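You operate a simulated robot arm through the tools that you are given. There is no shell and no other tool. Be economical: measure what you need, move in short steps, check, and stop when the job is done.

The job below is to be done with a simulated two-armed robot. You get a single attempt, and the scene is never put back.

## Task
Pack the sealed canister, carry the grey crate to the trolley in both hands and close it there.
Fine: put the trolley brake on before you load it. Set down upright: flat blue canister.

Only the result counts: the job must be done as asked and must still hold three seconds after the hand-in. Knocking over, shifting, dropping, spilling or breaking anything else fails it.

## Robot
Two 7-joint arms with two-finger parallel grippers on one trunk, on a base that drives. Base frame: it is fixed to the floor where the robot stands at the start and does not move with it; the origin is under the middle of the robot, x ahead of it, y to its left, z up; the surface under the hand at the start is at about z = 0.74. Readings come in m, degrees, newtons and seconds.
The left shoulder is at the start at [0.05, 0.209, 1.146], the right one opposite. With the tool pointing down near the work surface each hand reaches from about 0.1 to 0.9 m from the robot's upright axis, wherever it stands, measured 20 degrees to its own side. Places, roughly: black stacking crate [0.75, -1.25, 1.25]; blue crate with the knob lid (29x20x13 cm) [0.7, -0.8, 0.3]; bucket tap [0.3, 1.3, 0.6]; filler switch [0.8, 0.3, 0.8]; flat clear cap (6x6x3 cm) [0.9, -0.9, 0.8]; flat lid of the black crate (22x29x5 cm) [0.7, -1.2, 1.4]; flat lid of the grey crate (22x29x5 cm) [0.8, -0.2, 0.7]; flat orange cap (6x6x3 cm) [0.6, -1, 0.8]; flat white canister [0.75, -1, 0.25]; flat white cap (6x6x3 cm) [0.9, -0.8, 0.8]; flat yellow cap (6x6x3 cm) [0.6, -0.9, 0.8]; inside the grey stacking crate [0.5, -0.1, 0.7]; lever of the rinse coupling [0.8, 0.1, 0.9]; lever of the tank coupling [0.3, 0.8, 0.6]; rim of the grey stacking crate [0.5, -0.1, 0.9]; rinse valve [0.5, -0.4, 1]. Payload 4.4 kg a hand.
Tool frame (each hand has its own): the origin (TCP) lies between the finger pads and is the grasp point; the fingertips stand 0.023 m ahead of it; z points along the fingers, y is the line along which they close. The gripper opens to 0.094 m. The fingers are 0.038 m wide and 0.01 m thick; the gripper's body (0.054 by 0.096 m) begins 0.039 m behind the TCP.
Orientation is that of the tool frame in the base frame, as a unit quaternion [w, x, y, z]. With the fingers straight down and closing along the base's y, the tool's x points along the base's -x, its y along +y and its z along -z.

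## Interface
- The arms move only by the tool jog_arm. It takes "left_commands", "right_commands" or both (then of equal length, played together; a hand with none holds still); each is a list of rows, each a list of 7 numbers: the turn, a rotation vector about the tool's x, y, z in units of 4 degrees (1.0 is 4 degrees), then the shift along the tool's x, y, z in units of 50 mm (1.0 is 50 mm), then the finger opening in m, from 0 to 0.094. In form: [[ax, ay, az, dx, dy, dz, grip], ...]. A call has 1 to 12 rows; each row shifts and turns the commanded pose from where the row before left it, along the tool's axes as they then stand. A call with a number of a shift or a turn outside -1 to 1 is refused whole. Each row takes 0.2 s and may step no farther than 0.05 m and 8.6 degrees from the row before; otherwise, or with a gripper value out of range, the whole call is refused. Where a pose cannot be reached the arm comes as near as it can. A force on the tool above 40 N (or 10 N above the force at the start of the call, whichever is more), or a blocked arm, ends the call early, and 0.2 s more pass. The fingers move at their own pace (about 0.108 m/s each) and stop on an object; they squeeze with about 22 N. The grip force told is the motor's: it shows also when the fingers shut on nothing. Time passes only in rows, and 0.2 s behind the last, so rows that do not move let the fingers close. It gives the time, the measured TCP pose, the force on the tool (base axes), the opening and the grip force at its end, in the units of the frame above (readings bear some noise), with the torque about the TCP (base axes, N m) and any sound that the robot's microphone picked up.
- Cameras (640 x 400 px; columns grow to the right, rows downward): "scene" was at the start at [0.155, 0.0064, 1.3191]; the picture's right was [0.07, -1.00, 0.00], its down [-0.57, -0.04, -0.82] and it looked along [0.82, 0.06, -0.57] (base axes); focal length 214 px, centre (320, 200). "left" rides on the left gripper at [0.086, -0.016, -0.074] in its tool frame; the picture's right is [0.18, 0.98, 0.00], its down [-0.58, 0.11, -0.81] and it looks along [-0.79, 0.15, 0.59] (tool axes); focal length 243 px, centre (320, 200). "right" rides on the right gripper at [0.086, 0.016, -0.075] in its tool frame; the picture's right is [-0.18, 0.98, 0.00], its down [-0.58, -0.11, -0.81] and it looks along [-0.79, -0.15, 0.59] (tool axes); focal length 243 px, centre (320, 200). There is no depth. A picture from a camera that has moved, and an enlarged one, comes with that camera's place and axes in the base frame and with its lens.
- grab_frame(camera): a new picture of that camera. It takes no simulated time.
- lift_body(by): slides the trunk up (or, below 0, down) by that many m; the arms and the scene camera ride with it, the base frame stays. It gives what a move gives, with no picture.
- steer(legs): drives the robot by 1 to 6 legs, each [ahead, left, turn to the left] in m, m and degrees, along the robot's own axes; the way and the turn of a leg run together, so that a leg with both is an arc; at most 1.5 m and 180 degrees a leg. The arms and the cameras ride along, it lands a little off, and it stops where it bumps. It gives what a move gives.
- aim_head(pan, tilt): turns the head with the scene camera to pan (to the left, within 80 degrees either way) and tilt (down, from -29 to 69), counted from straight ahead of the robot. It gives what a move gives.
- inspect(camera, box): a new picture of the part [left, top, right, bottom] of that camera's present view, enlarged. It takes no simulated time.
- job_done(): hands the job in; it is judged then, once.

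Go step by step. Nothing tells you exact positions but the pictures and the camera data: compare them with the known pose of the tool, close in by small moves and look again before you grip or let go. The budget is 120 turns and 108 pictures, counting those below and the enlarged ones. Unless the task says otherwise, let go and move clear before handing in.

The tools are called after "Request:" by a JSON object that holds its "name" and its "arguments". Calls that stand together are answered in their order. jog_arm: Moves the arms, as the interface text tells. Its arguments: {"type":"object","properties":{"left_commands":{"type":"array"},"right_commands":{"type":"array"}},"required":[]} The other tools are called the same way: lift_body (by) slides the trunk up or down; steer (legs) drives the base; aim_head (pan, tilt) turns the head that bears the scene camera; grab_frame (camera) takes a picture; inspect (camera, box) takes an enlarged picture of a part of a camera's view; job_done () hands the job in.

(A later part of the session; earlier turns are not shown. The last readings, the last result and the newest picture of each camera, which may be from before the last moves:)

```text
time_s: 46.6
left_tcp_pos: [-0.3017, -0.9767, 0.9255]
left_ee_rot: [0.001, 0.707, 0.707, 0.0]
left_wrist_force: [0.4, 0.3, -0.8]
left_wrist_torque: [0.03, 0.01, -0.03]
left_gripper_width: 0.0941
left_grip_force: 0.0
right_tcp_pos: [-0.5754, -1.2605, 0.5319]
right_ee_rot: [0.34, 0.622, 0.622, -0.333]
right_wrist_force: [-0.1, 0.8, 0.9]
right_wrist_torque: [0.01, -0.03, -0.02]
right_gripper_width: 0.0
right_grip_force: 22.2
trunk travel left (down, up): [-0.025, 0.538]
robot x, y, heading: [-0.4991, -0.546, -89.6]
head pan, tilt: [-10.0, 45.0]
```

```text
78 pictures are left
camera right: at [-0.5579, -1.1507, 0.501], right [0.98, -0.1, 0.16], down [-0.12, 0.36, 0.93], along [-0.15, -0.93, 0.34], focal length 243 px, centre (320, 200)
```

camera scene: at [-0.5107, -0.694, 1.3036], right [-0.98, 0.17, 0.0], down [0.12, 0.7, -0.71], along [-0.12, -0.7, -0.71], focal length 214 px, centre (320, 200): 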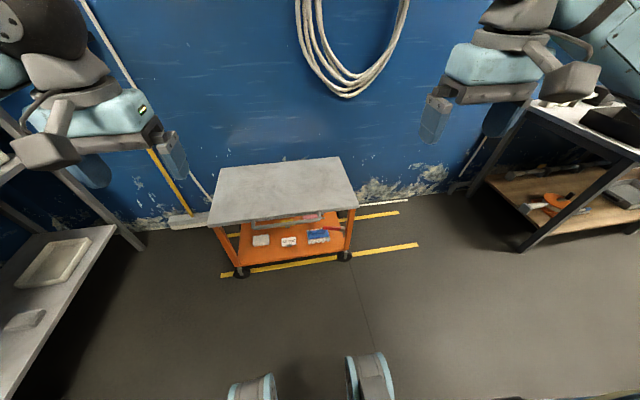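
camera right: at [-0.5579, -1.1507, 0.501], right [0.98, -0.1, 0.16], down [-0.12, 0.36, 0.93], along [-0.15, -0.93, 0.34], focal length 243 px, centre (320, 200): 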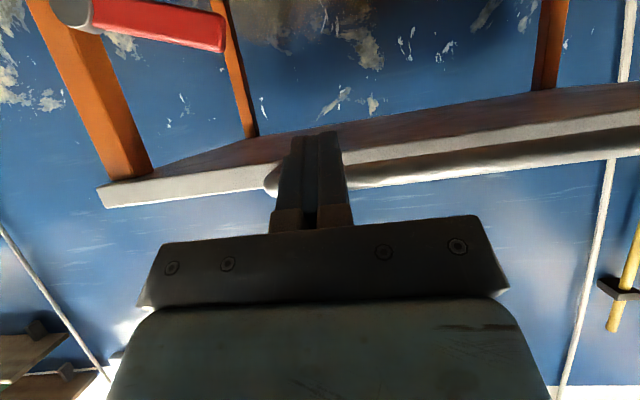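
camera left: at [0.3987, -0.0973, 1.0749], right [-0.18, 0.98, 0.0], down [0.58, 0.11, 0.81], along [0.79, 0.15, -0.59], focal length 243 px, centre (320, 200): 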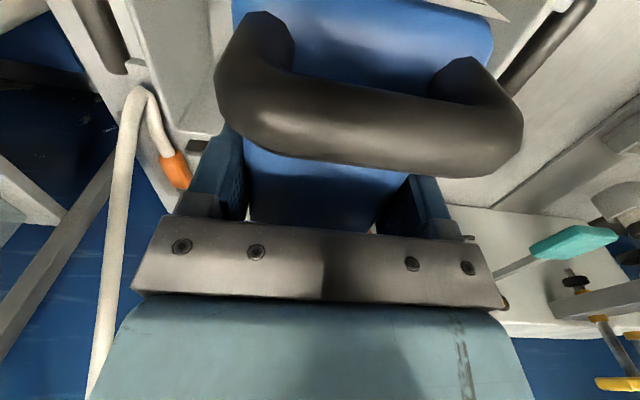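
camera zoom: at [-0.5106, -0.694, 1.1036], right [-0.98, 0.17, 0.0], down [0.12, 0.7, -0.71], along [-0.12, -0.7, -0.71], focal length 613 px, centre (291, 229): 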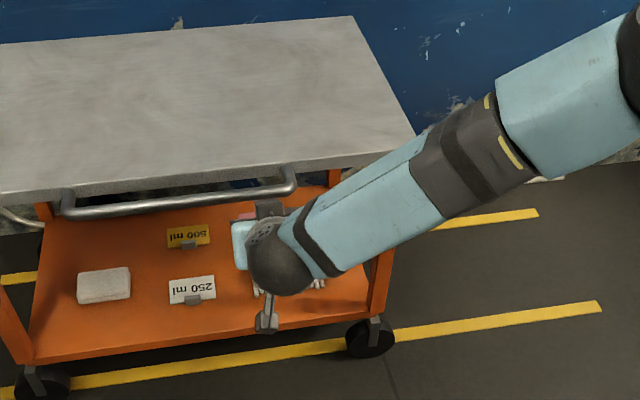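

Now I see the lever clearly: pivot at about [-0.75, -1.356, 0.40], tip at about [-0.643, -1.356, 0.44]. The 60° pitch wasn't fully reachable, so I'll back off, return to about 32° and shift to x≈-0.68.

Request:
{"name": "jog_arm", "arguments": {"right_commands": [[0, 0, 0, 0.327, -0.52, -0.503, 0.0], [0, 0, 0, 0.327, -0.52, -0.503, 0.0], [0, 0, 0, 0.327, -0.52, -0.503, 0.0], [0, 0, 0, 0.327, -0.52, -0.503, 0.0], [0, 1, 0, 0, 0, 0, 0.0], [0, 1, 0, 0, 0, 0, 0.0], [0, 1, 0, 0, 0, 0, 0.0], [0, 1, 0, 0, 0, 0, 0.0], [0, 1, 0, 0, 0, 0, 0.0], [0, 1, 0, 0, 0, 0, 0.0]]}}

Request:
{"name": "grab_frame", "arguments": {"camera": "right"}}

```text
time_s: 48.8
left_tcp_pos: [-0.3019, -0.9768, 0.9242]
left_ee_rot: [0.0, 0.707, 0.707, 0.0]
left_wrist_force: [0.4, -1.2, 0.1]
left_wrist_torque: [0.0, 0.0, -0.02]
left_gripper_width: 0.094
left_grip_force: 0.0
right_tcp_pos: [-0.6303, -1.1564, 0.5653]
right_ee_rot: [0.202, 0.678, 0.678, -0.197]
right_wrist_force: [-0.5, 0.3, 0.0]
right_wrist_torque: [0.01, -0.01, 0.01]
right_gripper_width: 0.0
right_grip_force: 22.0
right hand out of reach, approached as far as the arm can: row 2, 3, 4
trunk travel left (down, up): [-0.025, 0.538]
robot x, y, heading: [-0.4948, -0.5449, -90.0]
head pan, tilt: [-10.0, 45.0]
```

```text
77 pictures are left
camera right: at [-0.6132, -1.0449, 0.5821], right [0.98, -0.15, 0.11], down [-0.12, -0.05, 0.99], along [-0.14, -0.99, -0.07], focal length 243 px, centre (320, 200)
```

right: 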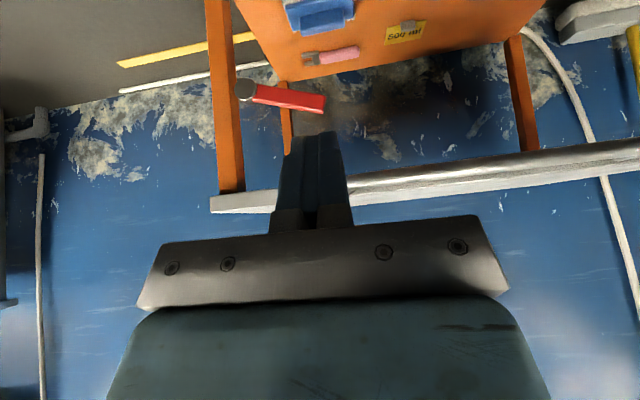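

Request:
{"name": "jog_arm", "arguments": {"right_commands": [[0, 0, 0, 0, -0.95, 0, 0.0], [0, 0, 0, 0.41, 0, 0.63, 0.0], [0, 0, 0, 0.41, 0, 0.63, 0.0], [0, 0, 0, -0.638, 0, 0.414, 0.0], [0, 0, 0, -0.638, 0, 0.414, 0.0], [0, 0, 0, -0.638, 0, 0.414, 0.0], [0, 0, 0, -0.638, 0, 0.414, 0.0]]}}

Request:
{"name": "grab_frame", "arguments": {"camera": "right"}}

Request:
{"name": "inspect", "arguments": {"camera": "scene", "box": [260, 140, 420, 260]}}

```text
time_s: 50.4
left_tcp_pos: [-0.3016, -0.9763, 0.9239]
left_ee_rot: [0.0, 0.706, 0.708, 0.001]
left_wrist_force: [-0.1, 0.6, -0.5]
left_wrist_torque: [-0.01, -0.04, -0.01]
left_gripper_width: 0.094
left_grip_force: 0.0
right_tcp_pos: [-0.6755, -1.3102, 0.4898]
right_ee_rot: [0.203, 0.677, 0.679, -0.197]
right_wrist_force: [-0.7, -0.1, -0.7]
right_wrist_torque: [0.03, 0.04, -0.02]
right_gripper_width: 0.0
right_grip_force: 21.8
trunk travel left (down, up): [-0.025, 0.538]
robot x, y, heading: [-0.4974, -0.546, -90.0]
head pan, tilt: [-10.0, 45.0]
```

```text
76 pictures are left
camera right: at [-0.6592, -1.1979, 0.5063], right [0.98, -0.15, 0.11], down [-0.12, -0.05, 0.99], along [-0.14, -0.99, -0.07], focal length 243 px, centre (320, 200)
```

right: 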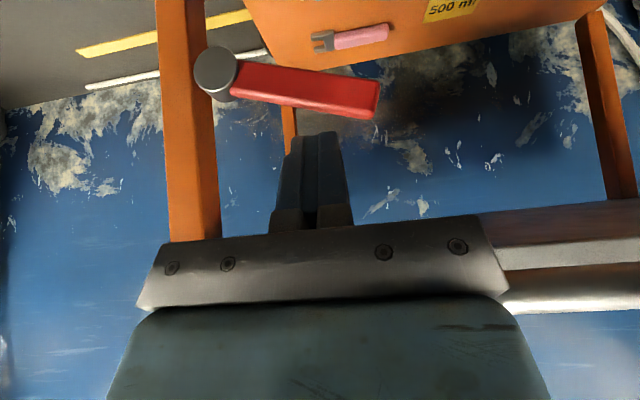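

```text
3.33 times, centred on (340, 200) of scene
camera zoom: at [-0.5104, -0.6941, 1.1036], right [-0.98, 0.17, 0.0], down [0.12, 0.7, -0.71], along [-0.12, -0.7, -0.71], focal length 715 px, centre (253, 200)
```

zoom: 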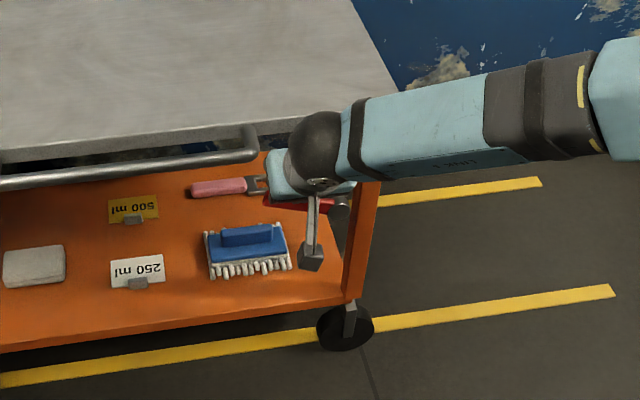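

The finger tips sit just above the lever. I'll move forward 35 mm, then press down in small steps.

Request:
{"name": "jog_arm", "arguments": {"right_commands": [[0, 0, 0, -0.587, 0, 0.38, 0.0], [0, 0, 0, 0.109, 0, 0.168, 0.0], [0, 0, 0, 0.109, 0, 0.168, 0.0], [0, 0, 0, 0.109, 0, 0.168, 0.0], [0, 0, 0, 0.109, 0, 0.168, 0.0], [0, 0, 0, 0.109, 0, 0.168, 0.0]]}}

Request:
{"name": "grab_frame", "arguments": {"camera": "right"}}

```text
time_s: 51.5
left_tcp_pos: [-0.3025, -0.9733, 0.9273]
left_ee_rot: [0.001, 0.707, 0.707, -0.002]
left_wrist_force: [-0.1, -0.5, -0.4]
left_wrist_torque: [-0.02, -0.02, 0.02]
left_gripper_width: 0.0939
left_grip_force: 0.1
right_tcp_pos: [-0.6751, -1.3448, 0.4655]
right_ee_rot: [0.207, 0.677, 0.677, -0.199]
right_wrist_force: [-3.3, 27.3, 30.1]
right_wrist_torque: [0.7, -0.15, 0.27]
right_gripper_width: 0.0
right_grip_force: 22.2
trunk travel left (down, up): [-0.025, 0.538]
robot x, y, heading: [-0.5014, -0.5455, -90.2]
head pan, tilt: [-10.0, 45.0]
stopped in row 5 (right hand): the force on the tool passed its limit at 49 N (the readings are from after the stop); the commanded pose is now the measured one
```

```text
74 pictures are left
camera right: at [-0.6584, -1.232, 0.4809], right [0.98, -0.15, 0.11], down [-0.12, -0.04, 0.99], along [-0.15, -0.99, -0.06], focal length 243 px, centre (320, 200)
```

right: 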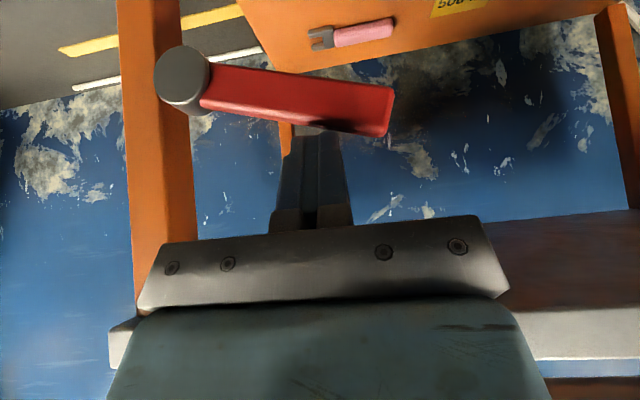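

The fingers caught the lever's front edge, since the reaction is partly backwards. I'll rise, move a little further over the lever and press again.

Request:
{"name": "jog_arm", "arguments": {"right_commands": [[0, 0, 0, -0.3, 0, -0.46, 0.0], [0, 0, 0, -0.2, 0, 0.13, 0.0], [0, 0, 0, 0.109, 0, 0.168, 0.0], [0, 0, 0, 0.109, 0, 0.168, 0.0], [0, 0, 0, 0.055, 0, 0.084, 0.0], [0, 0, 0, 0.055, 0, 0.084, 0.0], [0, 0, 0, 0.055, 0, 0.084, 0.0]]}}

Request:
{"name": "grab_frame", "arguments": {"camera": "right"}}

```text
time_s: 52.0
left_tcp_pos: [-0.3022, -0.9752, 0.9256]
left_ee_rot: [0.0, 0.708, 0.707, 0.0]
left_wrist_force: [-0.5, -0.1, -0.5]
left_wrist_torque: [-0.04, -0.01, 0.01]
left_gripper_width: 0.0944
left_grip_force: 0.1
right_tcp_pos: [-0.6759, -1.3455, 0.4805]
right_ee_rot: [0.199, 0.679, 0.68, -0.193]
right_wrist_force: [-0.9, 9.8, 4.2]
right_wrist_torque: [-0.7, 0.02, -0.2]
right_gripper_width: 0.0002
right_grip_force: 22.6
trunk travel left (down, up): [-0.025, 0.538]
robot x, y, heading: [-0.4945, -0.5448, -89.9]
head pan, tilt: [-10.0, 45.0]
stopped in row 2 (right hand): the force on the tool passed its limit at 66 N (the readings are from after the stop); the commanded pose is now the measured one
```

```text
73 pictures are left
camera right: at [-0.6584, -1.2324, 0.4972], right [0.98, -0.15, 0.11], down [-0.12, -0.06, 0.99], along [-0.14, -0.99, -0.08], focal length 243 px, centre (320, 200)
```

right: 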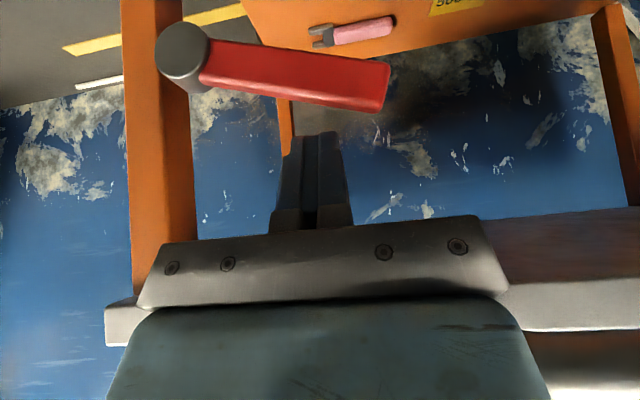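

The gripper body is touching the trolley's top edge, so I need more pitch for the fingers to reach over the lever. I'll back off 6 cm and pitch to about 57° there.

Request:
{"name": "jog_arm", "arguments": {"right_commands": [[0, 0, 0, 0.503, 0, -0.327, 0.0], [0, 0, 0, 0.503, 0, -0.327, 0.0], [0, -1, 0, 0, 0, 0, 0.0], [0, -1, 0, 0, 0, 0, 0.0], [0, -1, 0, 0, 0, 0, 0.0], [0, -1, 0, 0, 0, 0, 0.0], [0, -1, 0, 0, 0, 0, 0.0], [0, -1, 0, 0, 0, 0, 0.0]]}}

Request:
{"name": "grab_frame", "arguments": {"camera": "right"}}

Request:
{"name": "inspect", "arguments": {"camera": "scene", "box": [180, 120, 420, 280]}}

```text
time_s: 53.9
left_tcp_pos: [-0.3032, -0.9764, 0.9245]
left_ee_rot: [0.0, 0.708, 0.706, 0.0]
left_wrist_force: [-0.6, -0.8, -0.1]
left_wrist_torque: [0.02, -0.01, 0.01]
left_gripper_width: 0.0938
left_grip_force: 0.0
right_tcp_pos: [-0.6764, -1.2864, 0.4803]
right_ee_rot: [0.292, 0.645, 0.645, -0.287]
right_wrist_force: [-0.9, 0.8, -0.3]
right_wrist_torque: [0.04, 0.05, -0.02]
right_gripper_width: 0.0
right_grip_force: 21.8
right hand out of reach, approached as far as the arm can: row 7, 8
trunk travel left (down, up): [-0.025, 0.538]
robot x, y, heading: [-0.4957, -0.5463, -90.1]
head pan, tilt: [-10.0, 45.0]
```

```text
72 pictures are left
camera right: at [-0.6587, -1.1726, 0.466], right [0.98, -0.12, 0.14], down [-0.12, 0.21, 0.97], along [-0.15, -0.97, 0.2], focal length 243 px, centre (320, 200)
```

right: 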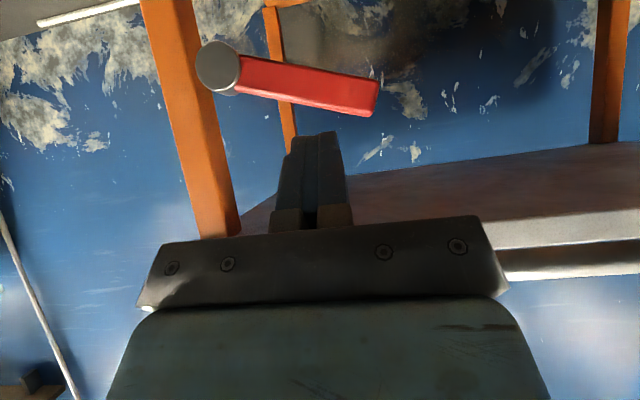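

```text
2.50 times, centred on (300, 200) of scene
camera zoom: at [-0.511, -0.6933, 1.1036], right [-0.98, 0.17, 0.0], down [0.12, 0.7, -0.71], along [-0.12, -0.7, -0.71], focal length 536 px, centre (370, 200)
```

zoom: 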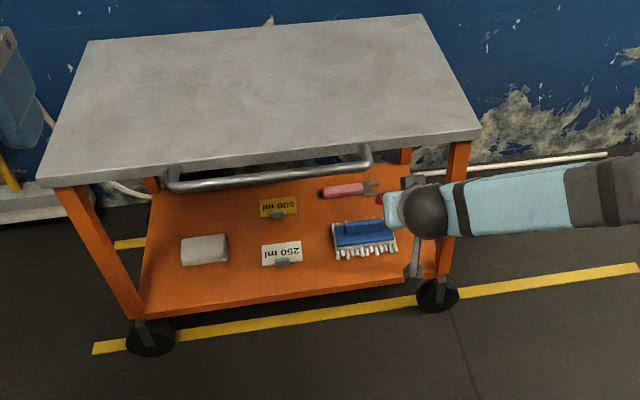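

The lever's y is about -1.337 and the hand is pitched 48°, which should let a finger corner land on top of it. I'll press again nearer the tip in 5 mm steps.

Request:
{"name": "jog_arm", "arguments": {"right_commands": [[0, 0, 0, -0.149, 0.4, -0.134, 0.0], [0, 0, 0, -0.562, 0, 0.624, 0.0], [0, 0, 0, 0.074, 0, 0.067, 0.0], [0, 0, 0, 0.074, 0, 0.067, 0.0], [0, 0, 0, 0.074, 0, 0.067, 0.0], [0, 0, 0, 0.074, 0, 0.067, 0.0], [0, 0, 0, 0.074, 0, 0.067, 0.0], [0, 0, 0, 0.074, 0, 0.067, 0.0]]}}

Request:
{"name": "grab_frame", "arguments": {"camera": "right"}}

```text
time_s: 55.6
left_tcp_pos: [-0.3027, -0.9759, 0.9254]
left_ee_rot: [0.001, 0.708, 0.707, -0.001]
left_wrist_force: [0.5, -0.3, 0.6]
left_wrist_torque: [0.0, 0.02, 0.01]
left_gripper_width: 0.094
left_grip_force: 0.0
right_tcp_pos: [-0.6542, -1.3266, 0.462]
right_ee_rot: [0.294, 0.645, 0.645, -0.287]
right_wrist_force: [0.4, 5.4, 9.3]
right_wrist_torque: [-0.07, -0.06, 0.06]
right_gripper_width: 0.0
right_grip_force: 21.6
trunk travel left (down, up): [-0.025, 0.538]
robot x, y, heading: [-0.4956, -0.544, -90.1]
head pan, tilt: [-10.0, 45.0]
```

```text
70 pictures are left
camera right: at [-0.637, -1.215, 0.4477], right [0.98, -0.12, 0.15], down [-0.12, 0.22, 0.97], along [-0.15, -0.97, 0.2], focal length 243 px, centre (320, 200)
```

right: 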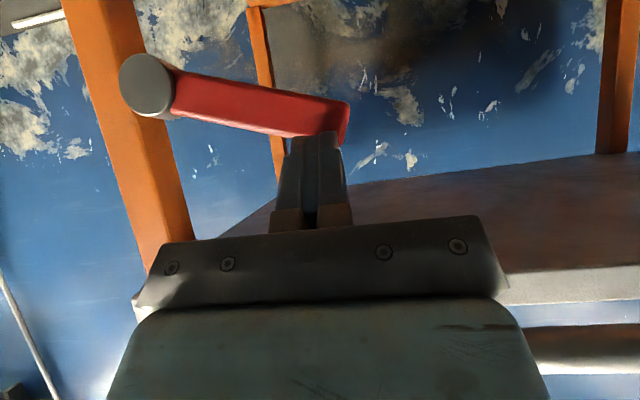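

Contact is made with about 9 N. I'll keep pressing.

Request:
{"name": "jog_arm", "arguments": {"right_commands": [[0, 0, 0, 0.074, 0, 0.067, 0.0], [0, 0, 0, 0.074, 0, 0.067, 0.0], [0, 0, 0, 0.074, 0, 0.067, 0.0], [0, 0, 0, 0.074, 0, 0.067, 0.0]]}}

Request:
{"name": "grab_frame", "arguments": {"camera": "right"}}

```text
time_s: 56.2
left_tcp_pos: [-0.3032, -0.9745, 0.9265]
left_ee_rot: [0.001, 0.708, 0.706, -0.002]
left_wrist_force: [-0.1, 0.5, 0.5]
left_wrist_torque: [0.05, 0.01, 0.01]
left_gripper_width: 0.094
left_grip_force: 0.0
right_tcp_pos: [-0.6522, -1.3272, 0.4602]
right_ee_rot: [0.297, 0.644, 0.644, -0.288]
right_wrist_force: [-5.0, 27.8, 27.1]
right_wrist_torque: [-0.1, -0.19, 0.17]
right_gripper_width: 0.0
right_grip_force: 22.3
trunk travel left (down, up): [-0.025, 0.538]
robot x, y, heading: [-0.4972, -0.545, -90.2]
head pan, tilt: [-10.0, 45.0]
stopped in row 2 (right hand): the force on the tool passed its limit at 44 N (the readings are from after the stop); the commanded pose is now the measured one
```

```text
69 pictures are left
camera right: at [-0.6364, -1.2151, 0.4449], right [0.98, -0.12, 0.15], down [-0.12, 0.22, 0.97], along [-0.14, -0.97, 0.21], focal length 243 px, centre (320, 200)
```

right: 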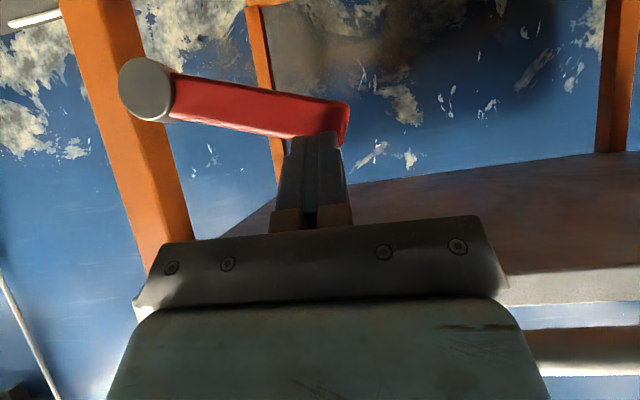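

Pressing down at the tip with 27 N doesn't move it, so the lever probably swings upward. I'll go under it and lift gently.

Request:
{"name": "jog_arm", "arguments": {"right_commands": [[0, 0, 0, 0.535, 0, -0.594, 0.0], [0, 0, 0, 0.63, 0, 0.57, 0.0], [0, 0, 0, 0.63, 0, 0.57, 0.0], [0, 0, 0, -0.27, 0, 0.3, 0.0], [0, 0, 0, -0.27, 0, 0.3, 0.0]]}}

Request:
{"name": "grab_frame", "arguments": {"camera": "right"}}

```text
time_s: 57.4
left_tcp_pos: [-0.3032, -0.9778, 0.925]
left_ee_rot: [0.0, 0.707, 0.707, 0.0]
left_wrist_force: [0.5, -0.1, 0.6]
left_wrist_torque: [0.0, 0.02, 0.0]
left_gripper_width: 0.0942
left_grip_force: 0.1
right_tcp_pos: [-0.652, -1.3323, 0.3696]
right_ee_rot: [0.294, 0.644, 0.646, -0.286]
right_wrist_force: [0.2, -0.1, -0.5]
right_wrist_torque: [0.01, 0.01, 0.01]
right_gripper_width: 0.0
right_grip_force: 22.2
trunk travel left (down, up): [-0.025, 0.538]
robot x, y, heading: [-0.4963, -0.5477, -90.0]
head pan, tilt: [-10.0, 45.0]
```

```text
68 pictures are left
camera right: at [-0.6344, -1.2187, 0.3554], right [0.98, -0.12, 0.15], down [-0.12, 0.22, 0.97], along [-0.14, -0.97, 0.2], focal length 243 px, centre (320, 200)
```

right: 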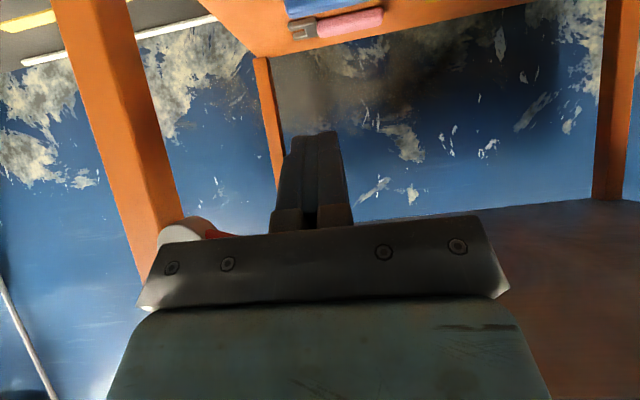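

Request:
{"name": "jog_arm", "arguments": {"right_commands": [[0, 0, 0, -0.149, 0, -0.134, 0.0], [0, 0, 0, -0.149, 0, -0.134, 0.0], [0, 0, 0, -0.149, 0, -0.134, 0.0], [0, 0, 0, -0.149, 0, -0.134, 0.0], [0, 0, 0, -0.149, 0, -0.134, 0.0], [0, 0, 0, -0.149, 0, -0.134, 0.0]]}}

Request:
{"name": "grab_frame", "arguments": {"camera": "right"}}

```text
time_s: 58.8
left_tcp_pos: [-0.3023, -0.9767, 0.9257]
left_ee_rot: [0.0, 0.708, 0.706, 0.0]
left_wrist_force: [0.2, -0.3, 0.0]
left_wrist_torque: [-0.01, 0.02, 0.04]
left_gripper_width: 0.0939
left_grip_force: 0.1
right_tcp_pos: [-0.6532, -1.3309, 0.4304]
right_ee_rot: [0.295, 0.644, 0.645, -0.287]
right_wrist_force: [-0.1, 2.0, -0.8]
right_wrist_torque: [0.01, -0.05, -0.06]
right_gripper_width: 0.0
right_grip_force: 21.8
trunk travel left (down, up): [-0.025, 0.538]
robot x, y, heading: [-0.4968, -0.5469, -90.1]
head pan, tilt: [-10.0, 45.0]
```

```text
67 pictures are left
camera right: at [-0.6363, -1.2174, 0.415], right [0.98, -0.12, 0.15], down [-0.12, 0.22, 0.97], along [-0.15, -0.97, 0.2], focal length 243 px, centre (320, 200)
```

right: 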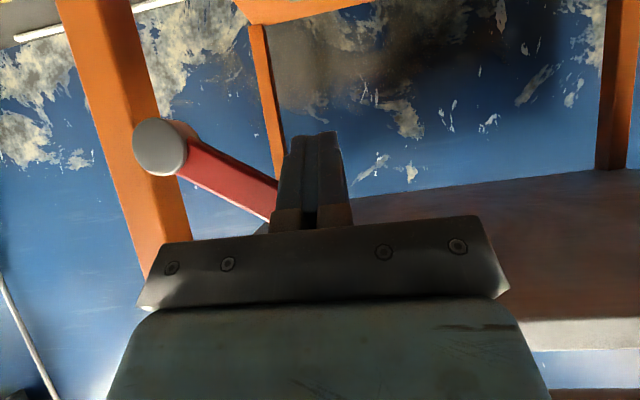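

The lever swings up easily. I'll follow it up and then push it over toward vertical.

Request:
{"name": "jog_arm", "arguments": {"right_commands": [[0, 0, 0, -0.149, 0, -0.134, 0.0], [0, 0, 0, -0.149, 0, -0.134, 0.0], [0, 0, 0, -0.12, -0.15, -0.11, 0.0], [0, 0, 0, -0.12, -0.2, -0.11, 0.0], [0, 0, 0, -0.074, -0.2, -0.067, 0.0], [0, 0, 0, 0, -0.2, 0, 0.0], [0, 0, 0, 0, -0.2, 0, 0.0], [0, 0, 0, 0, -0.2, 0, 0.0]]}}

Request:
{"name": "grab_frame", "arguments": {"camera": "right"}}

```text
time_s: 60.6
left_tcp_pos: [-0.303, -0.9756, 0.9259]
left_ee_rot: [0.0, 0.708, 0.706, 0.001]
left_wrist_force: [0.5, -0.3, -0.9]
left_wrist_torque: [0.01, -0.02, -0.01]
left_gripper_width: 0.0944
left_grip_force: 0.0
right_tcp_pos: [-0.7117, -1.3272, 0.4696]
right_ee_rot: [0.294, 0.645, 0.645, -0.287]
right_wrist_force: [0.8, 0.1, 0.5]
right_wrist_torque: [0.01, -0.01, 0.05]
right_gripper_width: 0.0001
right_grip_force: 21.7
trunk travel left (down, up): [-0.025, 0.538]
robot x, y, heading: [-0.4954, -0.544, -90.2]
head pan, tilt: [-10.0, 45.0]
```

```text
66 pictures are left
camera right: at [-0.6947, -1.2157, 0.4555], right [0.98, -0.12, 0.15], down [-0.12, 0.22, 0.97], along [-0.15, -0.97, 0.2], focal length 243 px, centre (320, 200)
```

right: 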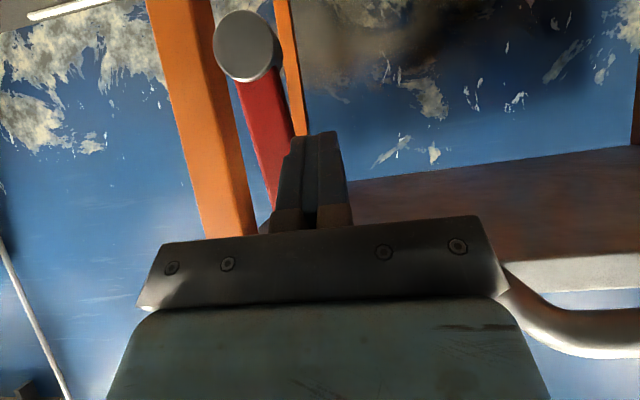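

Request:
{"name": "jog_arm", "arguments": {"right_commands": [[0, 0, 0, 0, -0.2, 0, 0.0], [0, 0, 0, 0, -0.2, 0, 0.0], [0, 0, 0, 0, -0.15, 0, 0.0], [0, 0, 0, 0, -0.1, 0, 0.0]]}}

Request:
{"name": "grab_frame", "arguments": {"camera": "right"}}

```text
time_s: 61.4
left_tcp_pos: [-0.3016, -0.9753, 0.9252]
left_ee_rot: [0.0, 0.706, 0.708, 0.0]
left_wrist_force: [-0.3, -0.3, -0.6]
left_wrist_torque: [0.0, -0.01, -0.01]
left_gripper_width: 0.094
left_grip_force: 0.0
right_tcp_pos: [-0.7211, -1.3285, 0.4711]
right_ee_rot: [0.3, 0.639, 0.651, -0.279]
right_wrist_force: [5.2, -1.3, -0.1]
right_wrist_torque: [0.04, 0.07, 0.05]
right_gripper_width: 0.0
right_grip_force: 21.5
trunk travel left (down, up): [-0.025, 0.538]
robot x, y, heading: [-0.4933, -0.5455, -89.7]
head pan, tilt: [-10.0, 45.0]
stopped in row 3 (right hand): the force on the tool passed its limit at 44 N (the readings are from after the stop); the commanded pose is now the measured one
```

```text
65 pictures are left
camera right: at [-0.7063, -1.2155, 0.4566], right [0.98, -0.1, 0.16], down [-0.13, 0.21, 0.97], along [-0.13, -0.97, 0.2], focal length 243 px, centre (320, 200)
```

right: 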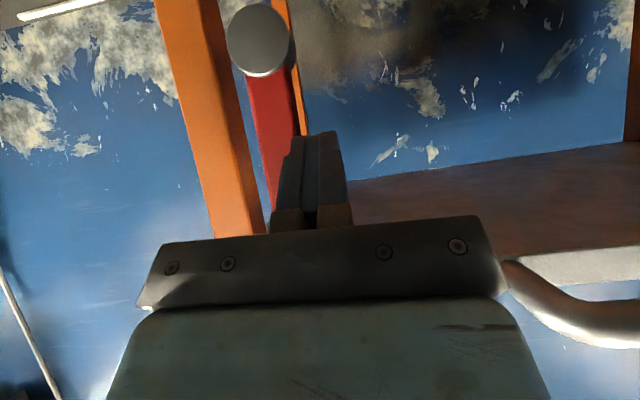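

The lever has reached its end stop near vertical, so the brake should be on. I'll back the hand away and check.

Request:
{"name": "jog_arm", "arguments": {"right_commands": [[0, 0, 0, 0, 0.4, 0, 0.0], [0, 0, 0, 0.42, 0.3, -0.46, 0.0], [0, 0, 0, 0.5, 0, -0.55, 0.0], [0, 0, 0, 0.6, 0, -0.65, 0.0], [0, 0, 0, 0.6, 0, -0.65, 0.0], [0, 0, 0, 0.6, 0, -0.65, 0.0]]}}

Request:
{"name": "grab_frame", "arguments": {"camera": "right"}}

Request:
{"name": "inspect", "arguments": {"camera": "scene", "box": [180, 110, 420, 270]}}

```text
time_s: 62.8
left_tcp_pos: [-0.3001, -0.9762, 0.9256]
left_ee_rot: [0.001, 0.707, 0.708, 0.0]
left_wrist_force: [0.6, 0.0, 0.5]
left_wrist_torque: [0.0, 0.02, -0.02]
left_gripper_width: 0.0939
left_grip_force: 0.0
right_tcp_pos: [-0.6858, -1.2623, 0.4731]
right_ee_rot: [0.295, 0.642, 0.65, -0.28]
right_wrist_force: [-0.4, 0.3, 0.4]
right_wrist_torque: [-0.03, 0.04, 0.02]
right_gripper_width: 0.0
right_grip_force: 21.4
right hand out of reach, approached as far as the arm can: row 3, 4, 5, 6
trunk travel left (down, up): [-0.025, 0.538]
robot x, y, heading: [-0.4954, -0.5464, -89.9]
head pan, tilt: [-10.0, 45.0]
```

```text
64 pictures are left
camera right: at [-0.6716, -1.1495, 0.4596], right [0.98, -0.1, 0.15], down [-0.13, 0.21, 0.97], along [-0.13, -0.97, 0.19], focal length 243 px, centre (320, 200)
```

right: 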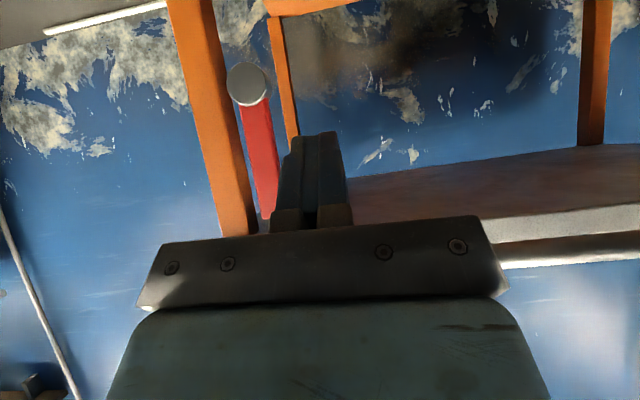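

```text
2.50 times, centred on (300, 190) of scene
camera zoom: at [-0.51, -0.6932, 1.1036], right [-0.99, 0.17, 0.0], down [0.12, 0.7, -0.71], along [-0.12, -0.7, -0.71], focal length 536 px, centre (370, 225)
```

zoom: 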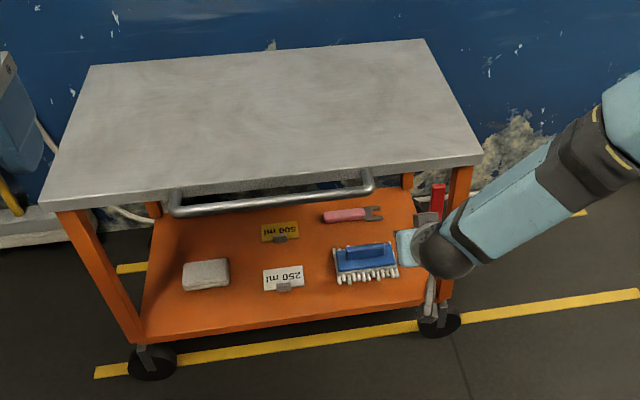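

The lever stands vertical and the trolley hasn't moved. I'll straighten and raise the right hand, then drive back to the bench.

Request:
{"name": "jog_arm", "arguments": {"right_commands": [[0, 1, 0, 0, 0, 0, 0.0], [0, 1, 0, 0, 0, 0, 0.0], [0, 1, 0, 0, 0, 0, 0.05], [0, 1, 0, 0, 0, 0, 0.094], [0, 1, 0, 0, 0, 0, 0.094], [0, 1, 0, 0, 0, 0, 0.094], [0, 1, 0, 0, 0, 0, 0.094], [0, 1, 0, 0, 0, 0, 0.094], [0, 1, 0, 0, 0, 0, 0.094], [0, 1, 0, 0, 0, 0, 0.094], [0, 1, 0, 0, 0, 0, 0.094], [0, 1, 0, 0, 0, 0, 0.094]]}}

Request:
{"name": "jog_arm", "arguments": {"right_commands": [[0, 0, 0, 0.9, 0, 0, 0.094], [0, 0, 0, 0.7, 0, -0.7, 0.094], [0, 0, 0, 0.7, 0, -0.7, 0.094], [0, 0, 0, 0.7, 0, -0.7, 0.094], [0, 0, 0, 0.6, 0, -0.7, 0.094], [0, 0, 0, 0.6, 0, -0.7, 0.094], [0, 0, 0, 0.6, 0, -0.7, 0.094], [0, 0, 0, 0, 0, -0.9, 0.094], [0, 0, 0, 0, 0, -0.9, 0.094], [0, 0, 0, 0, 0, -0.9, 0.094], [0, 0, 0, 0, 0, -0.9, 0.094], [0, 0, 0, 0, 0, -0.9, 0.094]]}}

Request:
{"name": "lift_body", "arguments": {"by": 0.2}}

```text
time_s: 65.4
left_tcp_pos: [-0.301, -0.9758, 0.9253]
left_ee_rot: [0.0, 0.707, 0.708, 0.001]
left_wrist_force: [0.7, 0.1, 0.3]
left_wrist_torque: [0.0, -0.03, 0.03]
left_gripper_width: 0.0942
left_grip_force: 0.2
right_tcp_pos: [-0.6862, -1.2634, 0.4739]
right_ee_rot: [0.009, 0.697, 0.717, 0.005]
right_wrist_force: [0.5, 0.4, 0.2]
right_wrist_torque: [-0.01, 0.0, 0.01]
right_gripper_width: 0.094
right_grip_force: 0.1
trunk travel left (down, up): [-0.025, 0.538]
robot x, y, heading: [-0.4951, -0.5485, -89.8]
head pan, tilt: [-10.0, 45.0]
```

```text
time_s: 68.0
left_tcp_pos: [-0.3011, -0.9754, 0.9244]
left_ee_rot: [0.0, 0.706, 0.708, 0.0]
left_wrist_force: [-0.7, -0.6, 0.1]
left_wrist_torque: [-0.02, 0.0, 0.02]
left_gripper_width: 0.0938
left_grip_force: 0.1
right_tcp_pos: [-0.7008, -1.0181, 0.9057]
right_ee_rot: [0.009, 0.698, 0.716, 0.004]
right_wrist_force: [0.1, 0.8, -0.1]
right_wrist_torque: [0.01, 0.02, 0.01]
right_gripper_width: 0.0938
right_grip_force: 0.0
trunk travel left (down, up): [-0.025, 0.538]
robot x, y, heading: [-0.4945, -0.5441, -89.9]
head pan, tilt: [-10.0, 45.0]
```

```text
time_s: 70.2
left_tcp_pos: [-0.3012, -0.9761, 1.1248]
left_ee_rot: [0.0, 0.706, 0.708, 0.0]
left_wrist_force: [-0.3, -0.3, 0.5]
left_wrist_torque: [0.01, -0.02, 0.0]
left_gripper_width: 0.0943
left_grip_force: 0.1
right_tcp_pos: [-0.7004, -1.0181, 1.1044]
right_ee_rot: [0.009, 0.698, 0.716, 0.005]
right_wrist_force: [0.1, 0.7, 0.0]
right_wrist_torque: [-0.02, 0.02, -0.01]
right_gripper_width: 0.094
right_grip_force: 0.0
trunk travel left (down, up): [-0.225, 0.338]
robot x, y, heading: [-0.495, -0.5512, -89.8]
head pan, tilt: [-10.0, 45.0]
```

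Request:
{"name": "steer", "arguments": {"legs": [[-0.5, 0, 0], [0, 0, 90], [0.3, 0, 0]]}}

Request:
{"name": "aim_head", "arguments": {"pan": -5, "tilt": 42}}

Request:
{"name": "grab_frame", "arguments": {"camera": "scene"}}

```text
time_s: 78.7
left_tcp_pos: [0.2259, 0.1755, 1.125]
left_ee_rot: [0.0, -0.015, 1.0, 0.0]
left_wrist_force: [0.0, -0.4, -0.5]
left_wrist_torque: [0.0, -0.02, -0.02]
left_gripper_width: 0.0939
left_grip_force: 0.0
right_tcp_pos: [0.2806, -0.2234, 1.1038]
right_ee_rot: [0.003, -0.026, 1.0, 0.009]
right_wrist_force: [-0.3, 0.7, -0.2]
right_wrist_torque: [-0.02, -0.03, -0.02]
right_gripper_width: 0.0944
right_grip_force: 0.0
trunk travel left (down, up): [-0.225, 0.338]
robot x, y, heading: [-0.1944, -0.0296, 1.9]
head pan, tilt: [-10.0, 45.0]
```

```text
time_s: 79.3
left_tcp_pos: [0.2257, 0.1757, 1.1249]
left_ee_rot: [0.0, -0.015, 1.0, 0.001]
left_wrist_force: [-0.6, 0.3, 0.2]
left_wrist_torque: [0.0, 0.03, -0.04]
left_gripper_width: 0.094
left_grip_force: 0.0
right_tcp_pos: [0.2812, -0.2244, 1.1061]
right_ee_rot: [0.004, -0.026, 1.0, 0.01]
right_wrist_force: [0.0, -0.5, -0.5]
right_wrist_torque: [-0.01, 0.02, 0.01]
right_gripper_width: 0.0939
right_grip_force: 0.0
trunk travel left (down, up): [-0.225, 0.338]
robot x, y, heading: [-0.1966, -0.0305, 1.7]
head pan, tilt: [-5.0, 42.0]
```

```text
62 pictures are left
camera scene: at [-0.0472, -0.0334, 1.3079], right [-0.06, -1.0, 0.0], down [-0.67, 0.04, -0.74], along [0.74, -0.04, -0.67], focal length 214 px, centre (320, 200)
```

scene: 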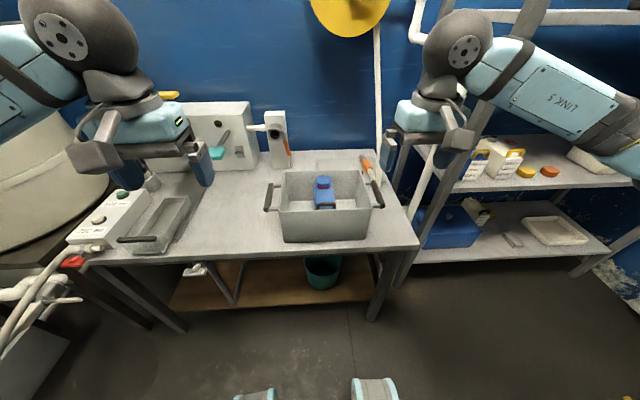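

Request:
{"name": "steer", "arguments": {"legs": [[0.17, -0.045, -1.8]]}}

Request:
{"name": "inspect", "arguments": {"camera": "scene", "box": [210, 110, 450, 300]}}

Request:
{"name": "grab_frame", "arguments": {"camera": "right"}}

Request:
{"name": "grab_frame", "arguments": {"camera": "left"}}

```text
time_s: 80.8
left_tcp_pos: [0.4003, 0.1164, 1.1248]
left_ee_rot: [0.0, 0.003, 1.0, 0.0]
left_wrist_force: [0.4, 0.6, -0.7]
left_wrist_torque: [0.03, -0.02, 0.01]
left_gripper_width: 0.0939
left_grip_force: 0.0
right_tcp_pos: [0.4392, -0.2834, 1.1049]
right_ee_rot: [0.004, -0.009, 1.0, 0.009]
right_wrist_force: [1.0, -0.2, -0.5]
right_wrist_torque: [0.03, 0.0, -0.04]
right_gripper_width: 0.0936
right_grip_force: 0.1
trunk travel left (down, up): [-0.225, 0.338]
robot x, y, heading: [-0.0314, -0.0753, -0.3]
head pan, tilt: [-5.0, 42.0]
```

```text
2.11 times, centred on (330, 205) of scene
camera zoom: at [0.1194, -0.0821, 1.3078], right [-0.09, -1.0, 0.0], down [-0.67, 0.06, -0.74], along [0.74, -0.07, -0.67], focal length 452 px, centre (299, 190)
```

zoom: 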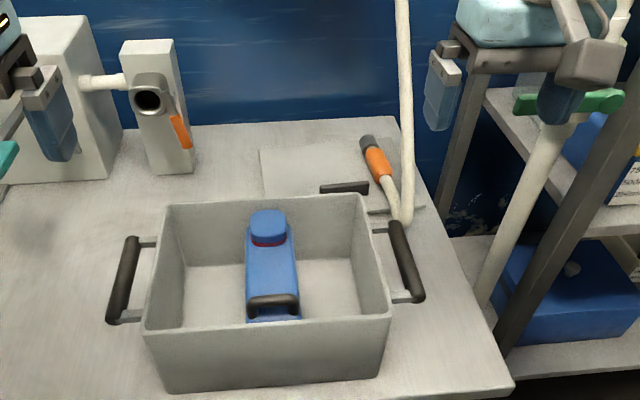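

```text
60 pictures are left
camera right: at [0.3541, -0.2707, 1.1796], right [0.17, 0.99, 0.02], down [0.58, -0.11, 0.81], along [0.8, -0.12, -0.59], focal length 243 px, centre (320, 200)
```

right: 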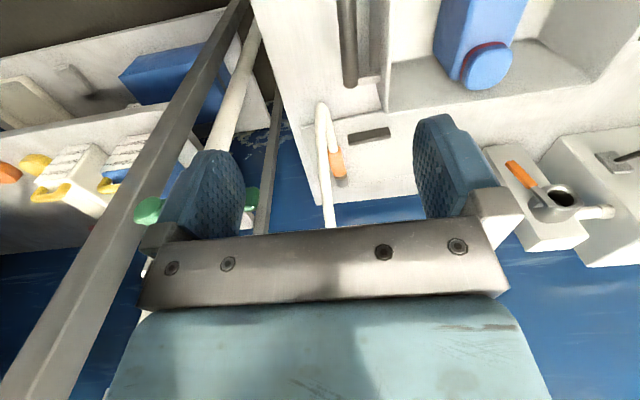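

```text
59 pictures are left
camera left: at [0.3132, 0.1008, 1.1975], right [-0.18, 0.98, 0.0], down [0.58, 0.11, 0.81], along [0.79, 0.14, -0.59], focal length 243 px, centre (320, 200)
```

left: 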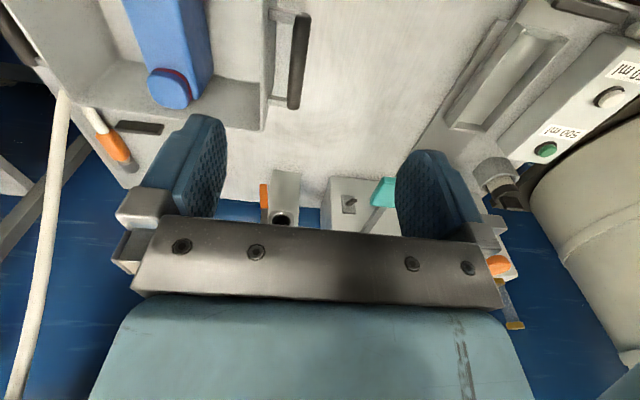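

The handles sit at about [0.478, 0.101, 0.851] and [0.477, -0.254, 0.851]. I'll bring both hands above them with the fingers partly closed, to fit between bar and wall.

Request:
{"name": "jog_arm", "arguments": {"left_commands": [[0, 0, 0, -0.78, -0.16, 0, 0.044], [0, 0, 0, -0.76, -0.16, 0, 0.044], [0, 0, 0, 0, 0, 0.9, 0.044], [0, 0, 0, 0, 0, 0.9, 0.044], [0, 0, 0, 0, 0, 0.9, 0.044], [0, 0, 0, 0, 0, 0.6, 0.044]], "right_commands": [[0, 0, 0, -0.38, 0.29, 0, 0.044], [0, 0, 0, -0.38, 0.29, 0, 0.044], [0, 0, 0, 0, 0, 0.9, 0.044], [0, 0, 0, 0, 0, 0.9, 0.044], [0, 0, 0, 0, 0, 0.6, 0.044], [0, 0, 0, 0, 0, 0.5, 0.044]]}}

Request:
{"name": "inspect", "arguments": {"camera": "scene", "box": [210, 110, 450, 300]}}

Request:
{"name": "grab_frame", "arguments": {"camera": "right"}}

Request:
{"name": "grab_frame", "arguments": {"camera": "left"}}

```text
time_s: 82.2
left_tcp_pos: [0.4767, 0.1008, 0.9602]
left_ee_rot: [0.0, 0.003, 1.0, 0.0]
left_wrist_force: [-0.2, -0.1, -0.3]
left_wrist_torque: [-0.04, 0.0, 0.02]
left_gripper_width: 0.0441
left_grip_force: 0.0
right_tcp_pos: [0.4763, -0.2513, 0.9604]
right_ee_rot: [0.005, -0.008, 1.0, 0.011]
right_wrist_force: [0.3, 0.2, 0.0]
right_wrist_torque: [-0.02, 0.01, 0.01]
right_gripper_width: 0.0441
right_grip_force: 0.1
trunk travel left (down, up): [-0.225, 0.338]
robot x, y, heading: [-0.0302, -0.072, -0.1]
head pan, tilt: [-5.0, 42.0]
```

```text
2.11 times, centred on (330, 205) of scene
camera zoom: at [0.1191, -0.0821, 1.308], right [-0.09, -1.0, 0.0], down [-0.67, 0.06, -0.74], along [0.74, -0.07, -0.67], focal length 452 px, centre (299, 190)
```

zoom: 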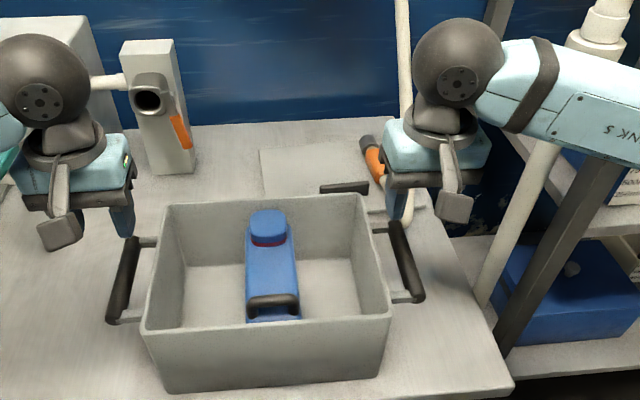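

```text
57 pictures are left
camera right: at [0.3901, -0.2384, 1.0351], right [0.17, 0.99, 0.02], down [0.58, -0.11, 0.81], along [0.8, -0.12, -0.59], focal length 243 px, centre (320, 200)
```

right: 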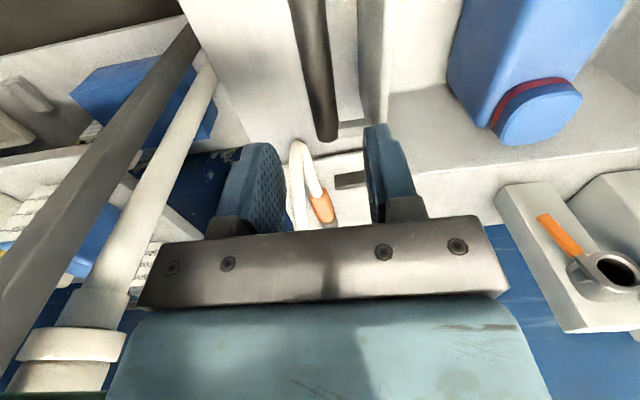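

```text
56 pictures are left
camera left: at [0.3894, 0.0848, 1.0327], right [-0.18, 0.98, 0.0], down [0.58, 0.11, 0.81], along [0.79, 0.14, -0.59], focal length 243 px, centre (320, 200)
```

left: 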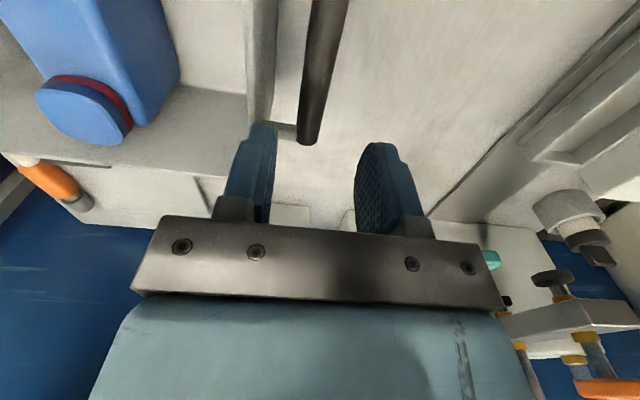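

Both hands line up with the bars within a few mm. I'll descend to handle height.

Request:
{"name": "jog_arm", "arguments": {"left_commands": [[0, 0, 0, 0, -0.05, 0.5, 0.044], [0, 0, 0, 0, 0, 0.5, 0.044], [0, 0, 0, 0, 0, 0.5, 0.044], [0, 0, 0, 0, 0, 0.35, 0.044], [0, 0, 0, 0, 0, 0.25, 0.044]], "right_commands": [[0, 0, 0, 0, -0.02, 0.5, 0.044], [0, 0, 0, 0, 0, 0.5, 0.044], [0, 0, 0, 0, 0, 0.5, 0.044], [0, 0, 0, 0, 0, 0.35, 0.044], [0, 0, 0, 0, 0, 0.25, 0.044]]}}

Request:
{"name": "grab_frame", "arguments": {"camera": "right"}}

Request:
{"name": "grab_frame", "arguments": {"camera": "left"}}

```text
time_s: 83.4
left_tcp_pos: [0.4773, 0.0982, 0.8555]
left_ee_rot: [0.0, 0.002, 1.0, 0.001]
left_wrist_force: [-0.4, -0.7, -0.1]
left_wrist_torque: [0.01, 0.01, 0.01]
left_gripper_width: 0.044
left_grip_force: 0.0
right_tcp_pos: [0.4788, -0.251, 0.8542]
right_ee_rot: [0.004, -0.009, 1.0, 0.009]
right_wrist_force: [-0.8, 0.5, -0.2]
right_wrist_torque: [-0.02, -0.05, -0.02]
right_gripper_width: 0.0437
right_grip_force: 0.0
trunk travel left (down, up): [-0.225, 0.338]
robot x, y, heading: [-0.03, -0.0764, -0.2]
head pan, tilt: [-5.0, 42.0]
```

```text
55 pictures are left
camera right: at [0.3933, -0.2381, 0.9293], right [0.17, 0.99, 0.02], down [0.58, -0.11, 0.81], along [0.8, -0.12, -0.59], focal length 243 px, centre (320, 200)
```

right: 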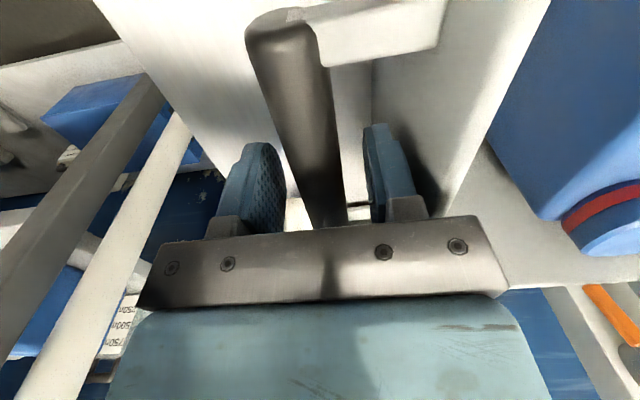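

```text
54 pictures are left
camera left: at [0.3898, 0.0816, 0.9279], right [-0.18, 0.98, 0.0], down [0.58, 0.11, 0.81], along [0.79, 0.14, -0.59], focal length 243 px, centre (320, 200)
```

left: 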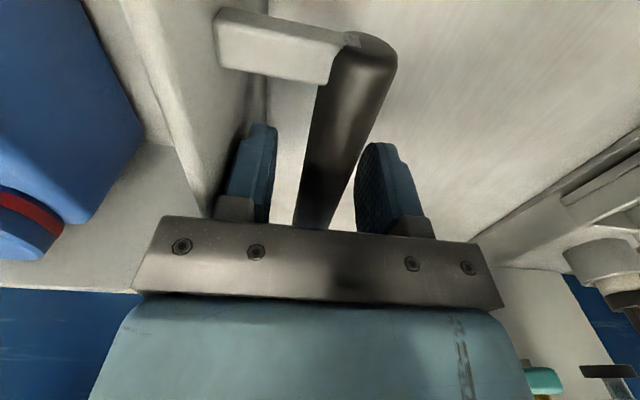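

Both bars are between the fingers. I'll go 7 mm deeper and close both hands.

Request:
{"name": "jog_arm", "arguments": {"left_commands": [[0, 0, 0, 0, 0, 0.07, 0.044], [0, 0, 0, 0, 0, 0.07, 0.044], [0, 0, 0, 0, 0, 0, 0.03], [0, 0, 0, 0, 0, 0, 0.0], [0, 0, 0, 0, 0, 0, 0.0], [0, 0, 0, 0, 0, 0, 0.0]], "right_commands": [[0, 0, 0, 0, 0, 0.07, 0.044], [0, 0, 0, 0, 0, 0.07, 0.044], [0, 0, 0, 0, 0, 0, 0.03], [0, 0, 0, 0, 0, 0, 0.0], [0, 0, 0, 0, 0, 0, 0.0], [0, 0, 0, 0, 0, 0, 0.0]]}}

Request:
{"name": "inspect", "arguments": {"camera": "scene", "box": [210, 110, 450, 300]}}

```text
time_s: 84.8
left_tcp_pos: [0.4762, 0.0986, 0.8484]
left_ee_rot: [0.0, 0.002, 1.0, 0.002]
left_wrist_force: [-5.1, 21.3, 2.5]
left_wrist_torque: [-0.27, -0.14, -0.85]
left_gripper_width: 0.0219
left_grip_force: 21.9
right_tcp_pos: [0.4783, -0.2516, 0.8478]
right_ee_rot: [0.004, -0.007, 1.0, 0.008]
right_wrist_force: [5.1, -17.2, -0.5]
right_wrist_torque: [-0.2, 0.33, -0.89]
right_gripper_width: 0.0227
right_grip_force: 22.4
trunk travel left (down, up): [-0.225, 0.338]
robot x, y, heading: [-0.0335, -0.073, -0.3]
head pan, tilt: [-5.0, 42.0]
```

```text
2.11 times, centred on (330, 205) of scene
camera zoom: at [0.1186, -0.0816, 1.3079], right [-0.09, -1.0, 0.0], down [-0.67, 0.06, -0.74], along [0.74, -0.07, -0.67], focal length 452 px, centre (299, 190)
```

zoom: 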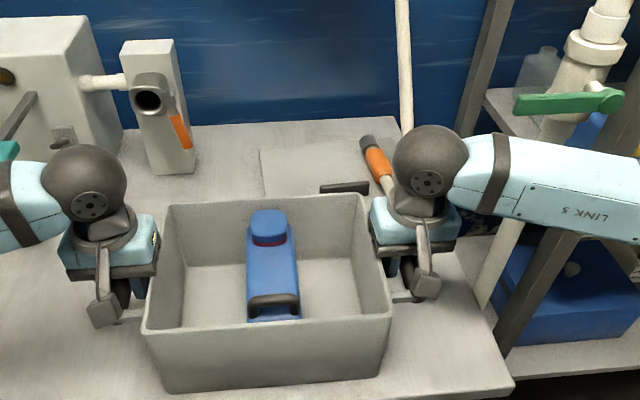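

Both are gripped with a 22 mm bar, but the hands squeeze inward a little. I'll ease them apart 2 mm each and lift slightly with the trunk.

Request:
{"name": "jog_arm", "arguments": {"left_commands": [[0, 0, 0, 0, 0.04, 0, 0.0], [0, 0, 0, 0, 0, 0, 0.0]], "right_commands": [[0, 0, 0, 0, -0.04, 0, 0.0], [0, 0, 0, 0, 0, 0, 0.0]]}}

Request:
{"name": "lift_body", "arguments": {"by": 0.03}}

Request:
{"name": "inspect", "arguments": {"camera": "scene", "box": [210, 110, 450, 300]}}

```text
time_s: 85.4
left_tcp_pos: [0.4764, 0.0994, 0.8492]
left_ee_rot: [-0.001, 0.003, 1.0, -0.002]
left_wrist_force: [-2.6, -4.2, 2.2]
left_wrist_torque: [0.19, 0.47, -0.5]
left_gripper_width: 0.0219
left_grip_force: 22.0
right_tcp_pos: [0.4792, -0.251, 0.8479]
right_ee_rot: [0.004, -0.008, 1.0, 0.01]
right_wrist_force: [7.1, 5.4, 0.0]
right_wrist_torque: [-0.51, -0.15, -0.9]
right_gripper_width: 0.023
right_grip_force: 22.1
trunk travel left (down, up): [-0.225, 0.338]
robot x, y, heading: [-0.0324, -0.0703, -0.3]
head pan, tilt: [-5.0, 42.0]
```

```text
time_s: 86.2
left_tcp_pos: [0.4771, 0.0994, 0.8764]
left_ee_rot: [-0.001, 0.003, 1.0, -0.001]
left_wrist_force: [-4.7, -22.5, -7.3]
left_wrist_torque: [0.43, 0.13, -0.66]
left_gripper_width: 0.0219
left_grip_force: 22.1
right_tcp_pos: [0.4797, -0.2502, 0.8766]
right_ee_rot: [0.003, -0.01, 1.0, 0.01]
right_wrist_force: [3.3, 23.0, -7.4]
right_wrist_torque: [-0.6, -0.07, -0.85]
right_gripper_width: 0.0233
right_grip_force: 22.3
trunk travel left (down, up): [-0.255, 0.308]
robot x, y, heading: [-0.034, -0.0755, -0.3]
head pan, tilt: [-5.0, 42.0]
```

```text
2.11 times, centred on (330, 205) of scene
camera zoom: at [0.1206, -0.0819, 1.3376], right [-0.09, -1.0, 0.0], down [-0.67, 0.06, -0.74], along [0.74, -0.07, -0.67], focal length 452 px, centre (299, 190)
```

zoom: 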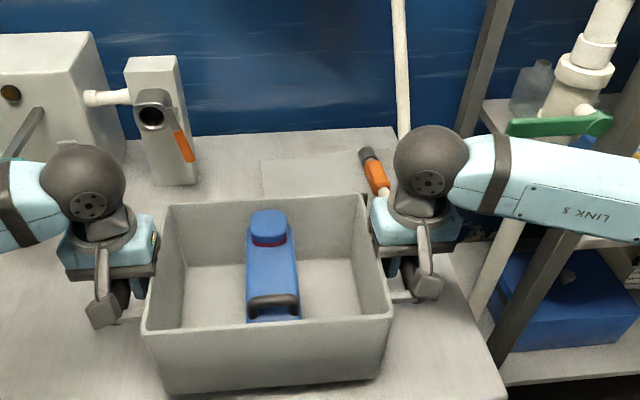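

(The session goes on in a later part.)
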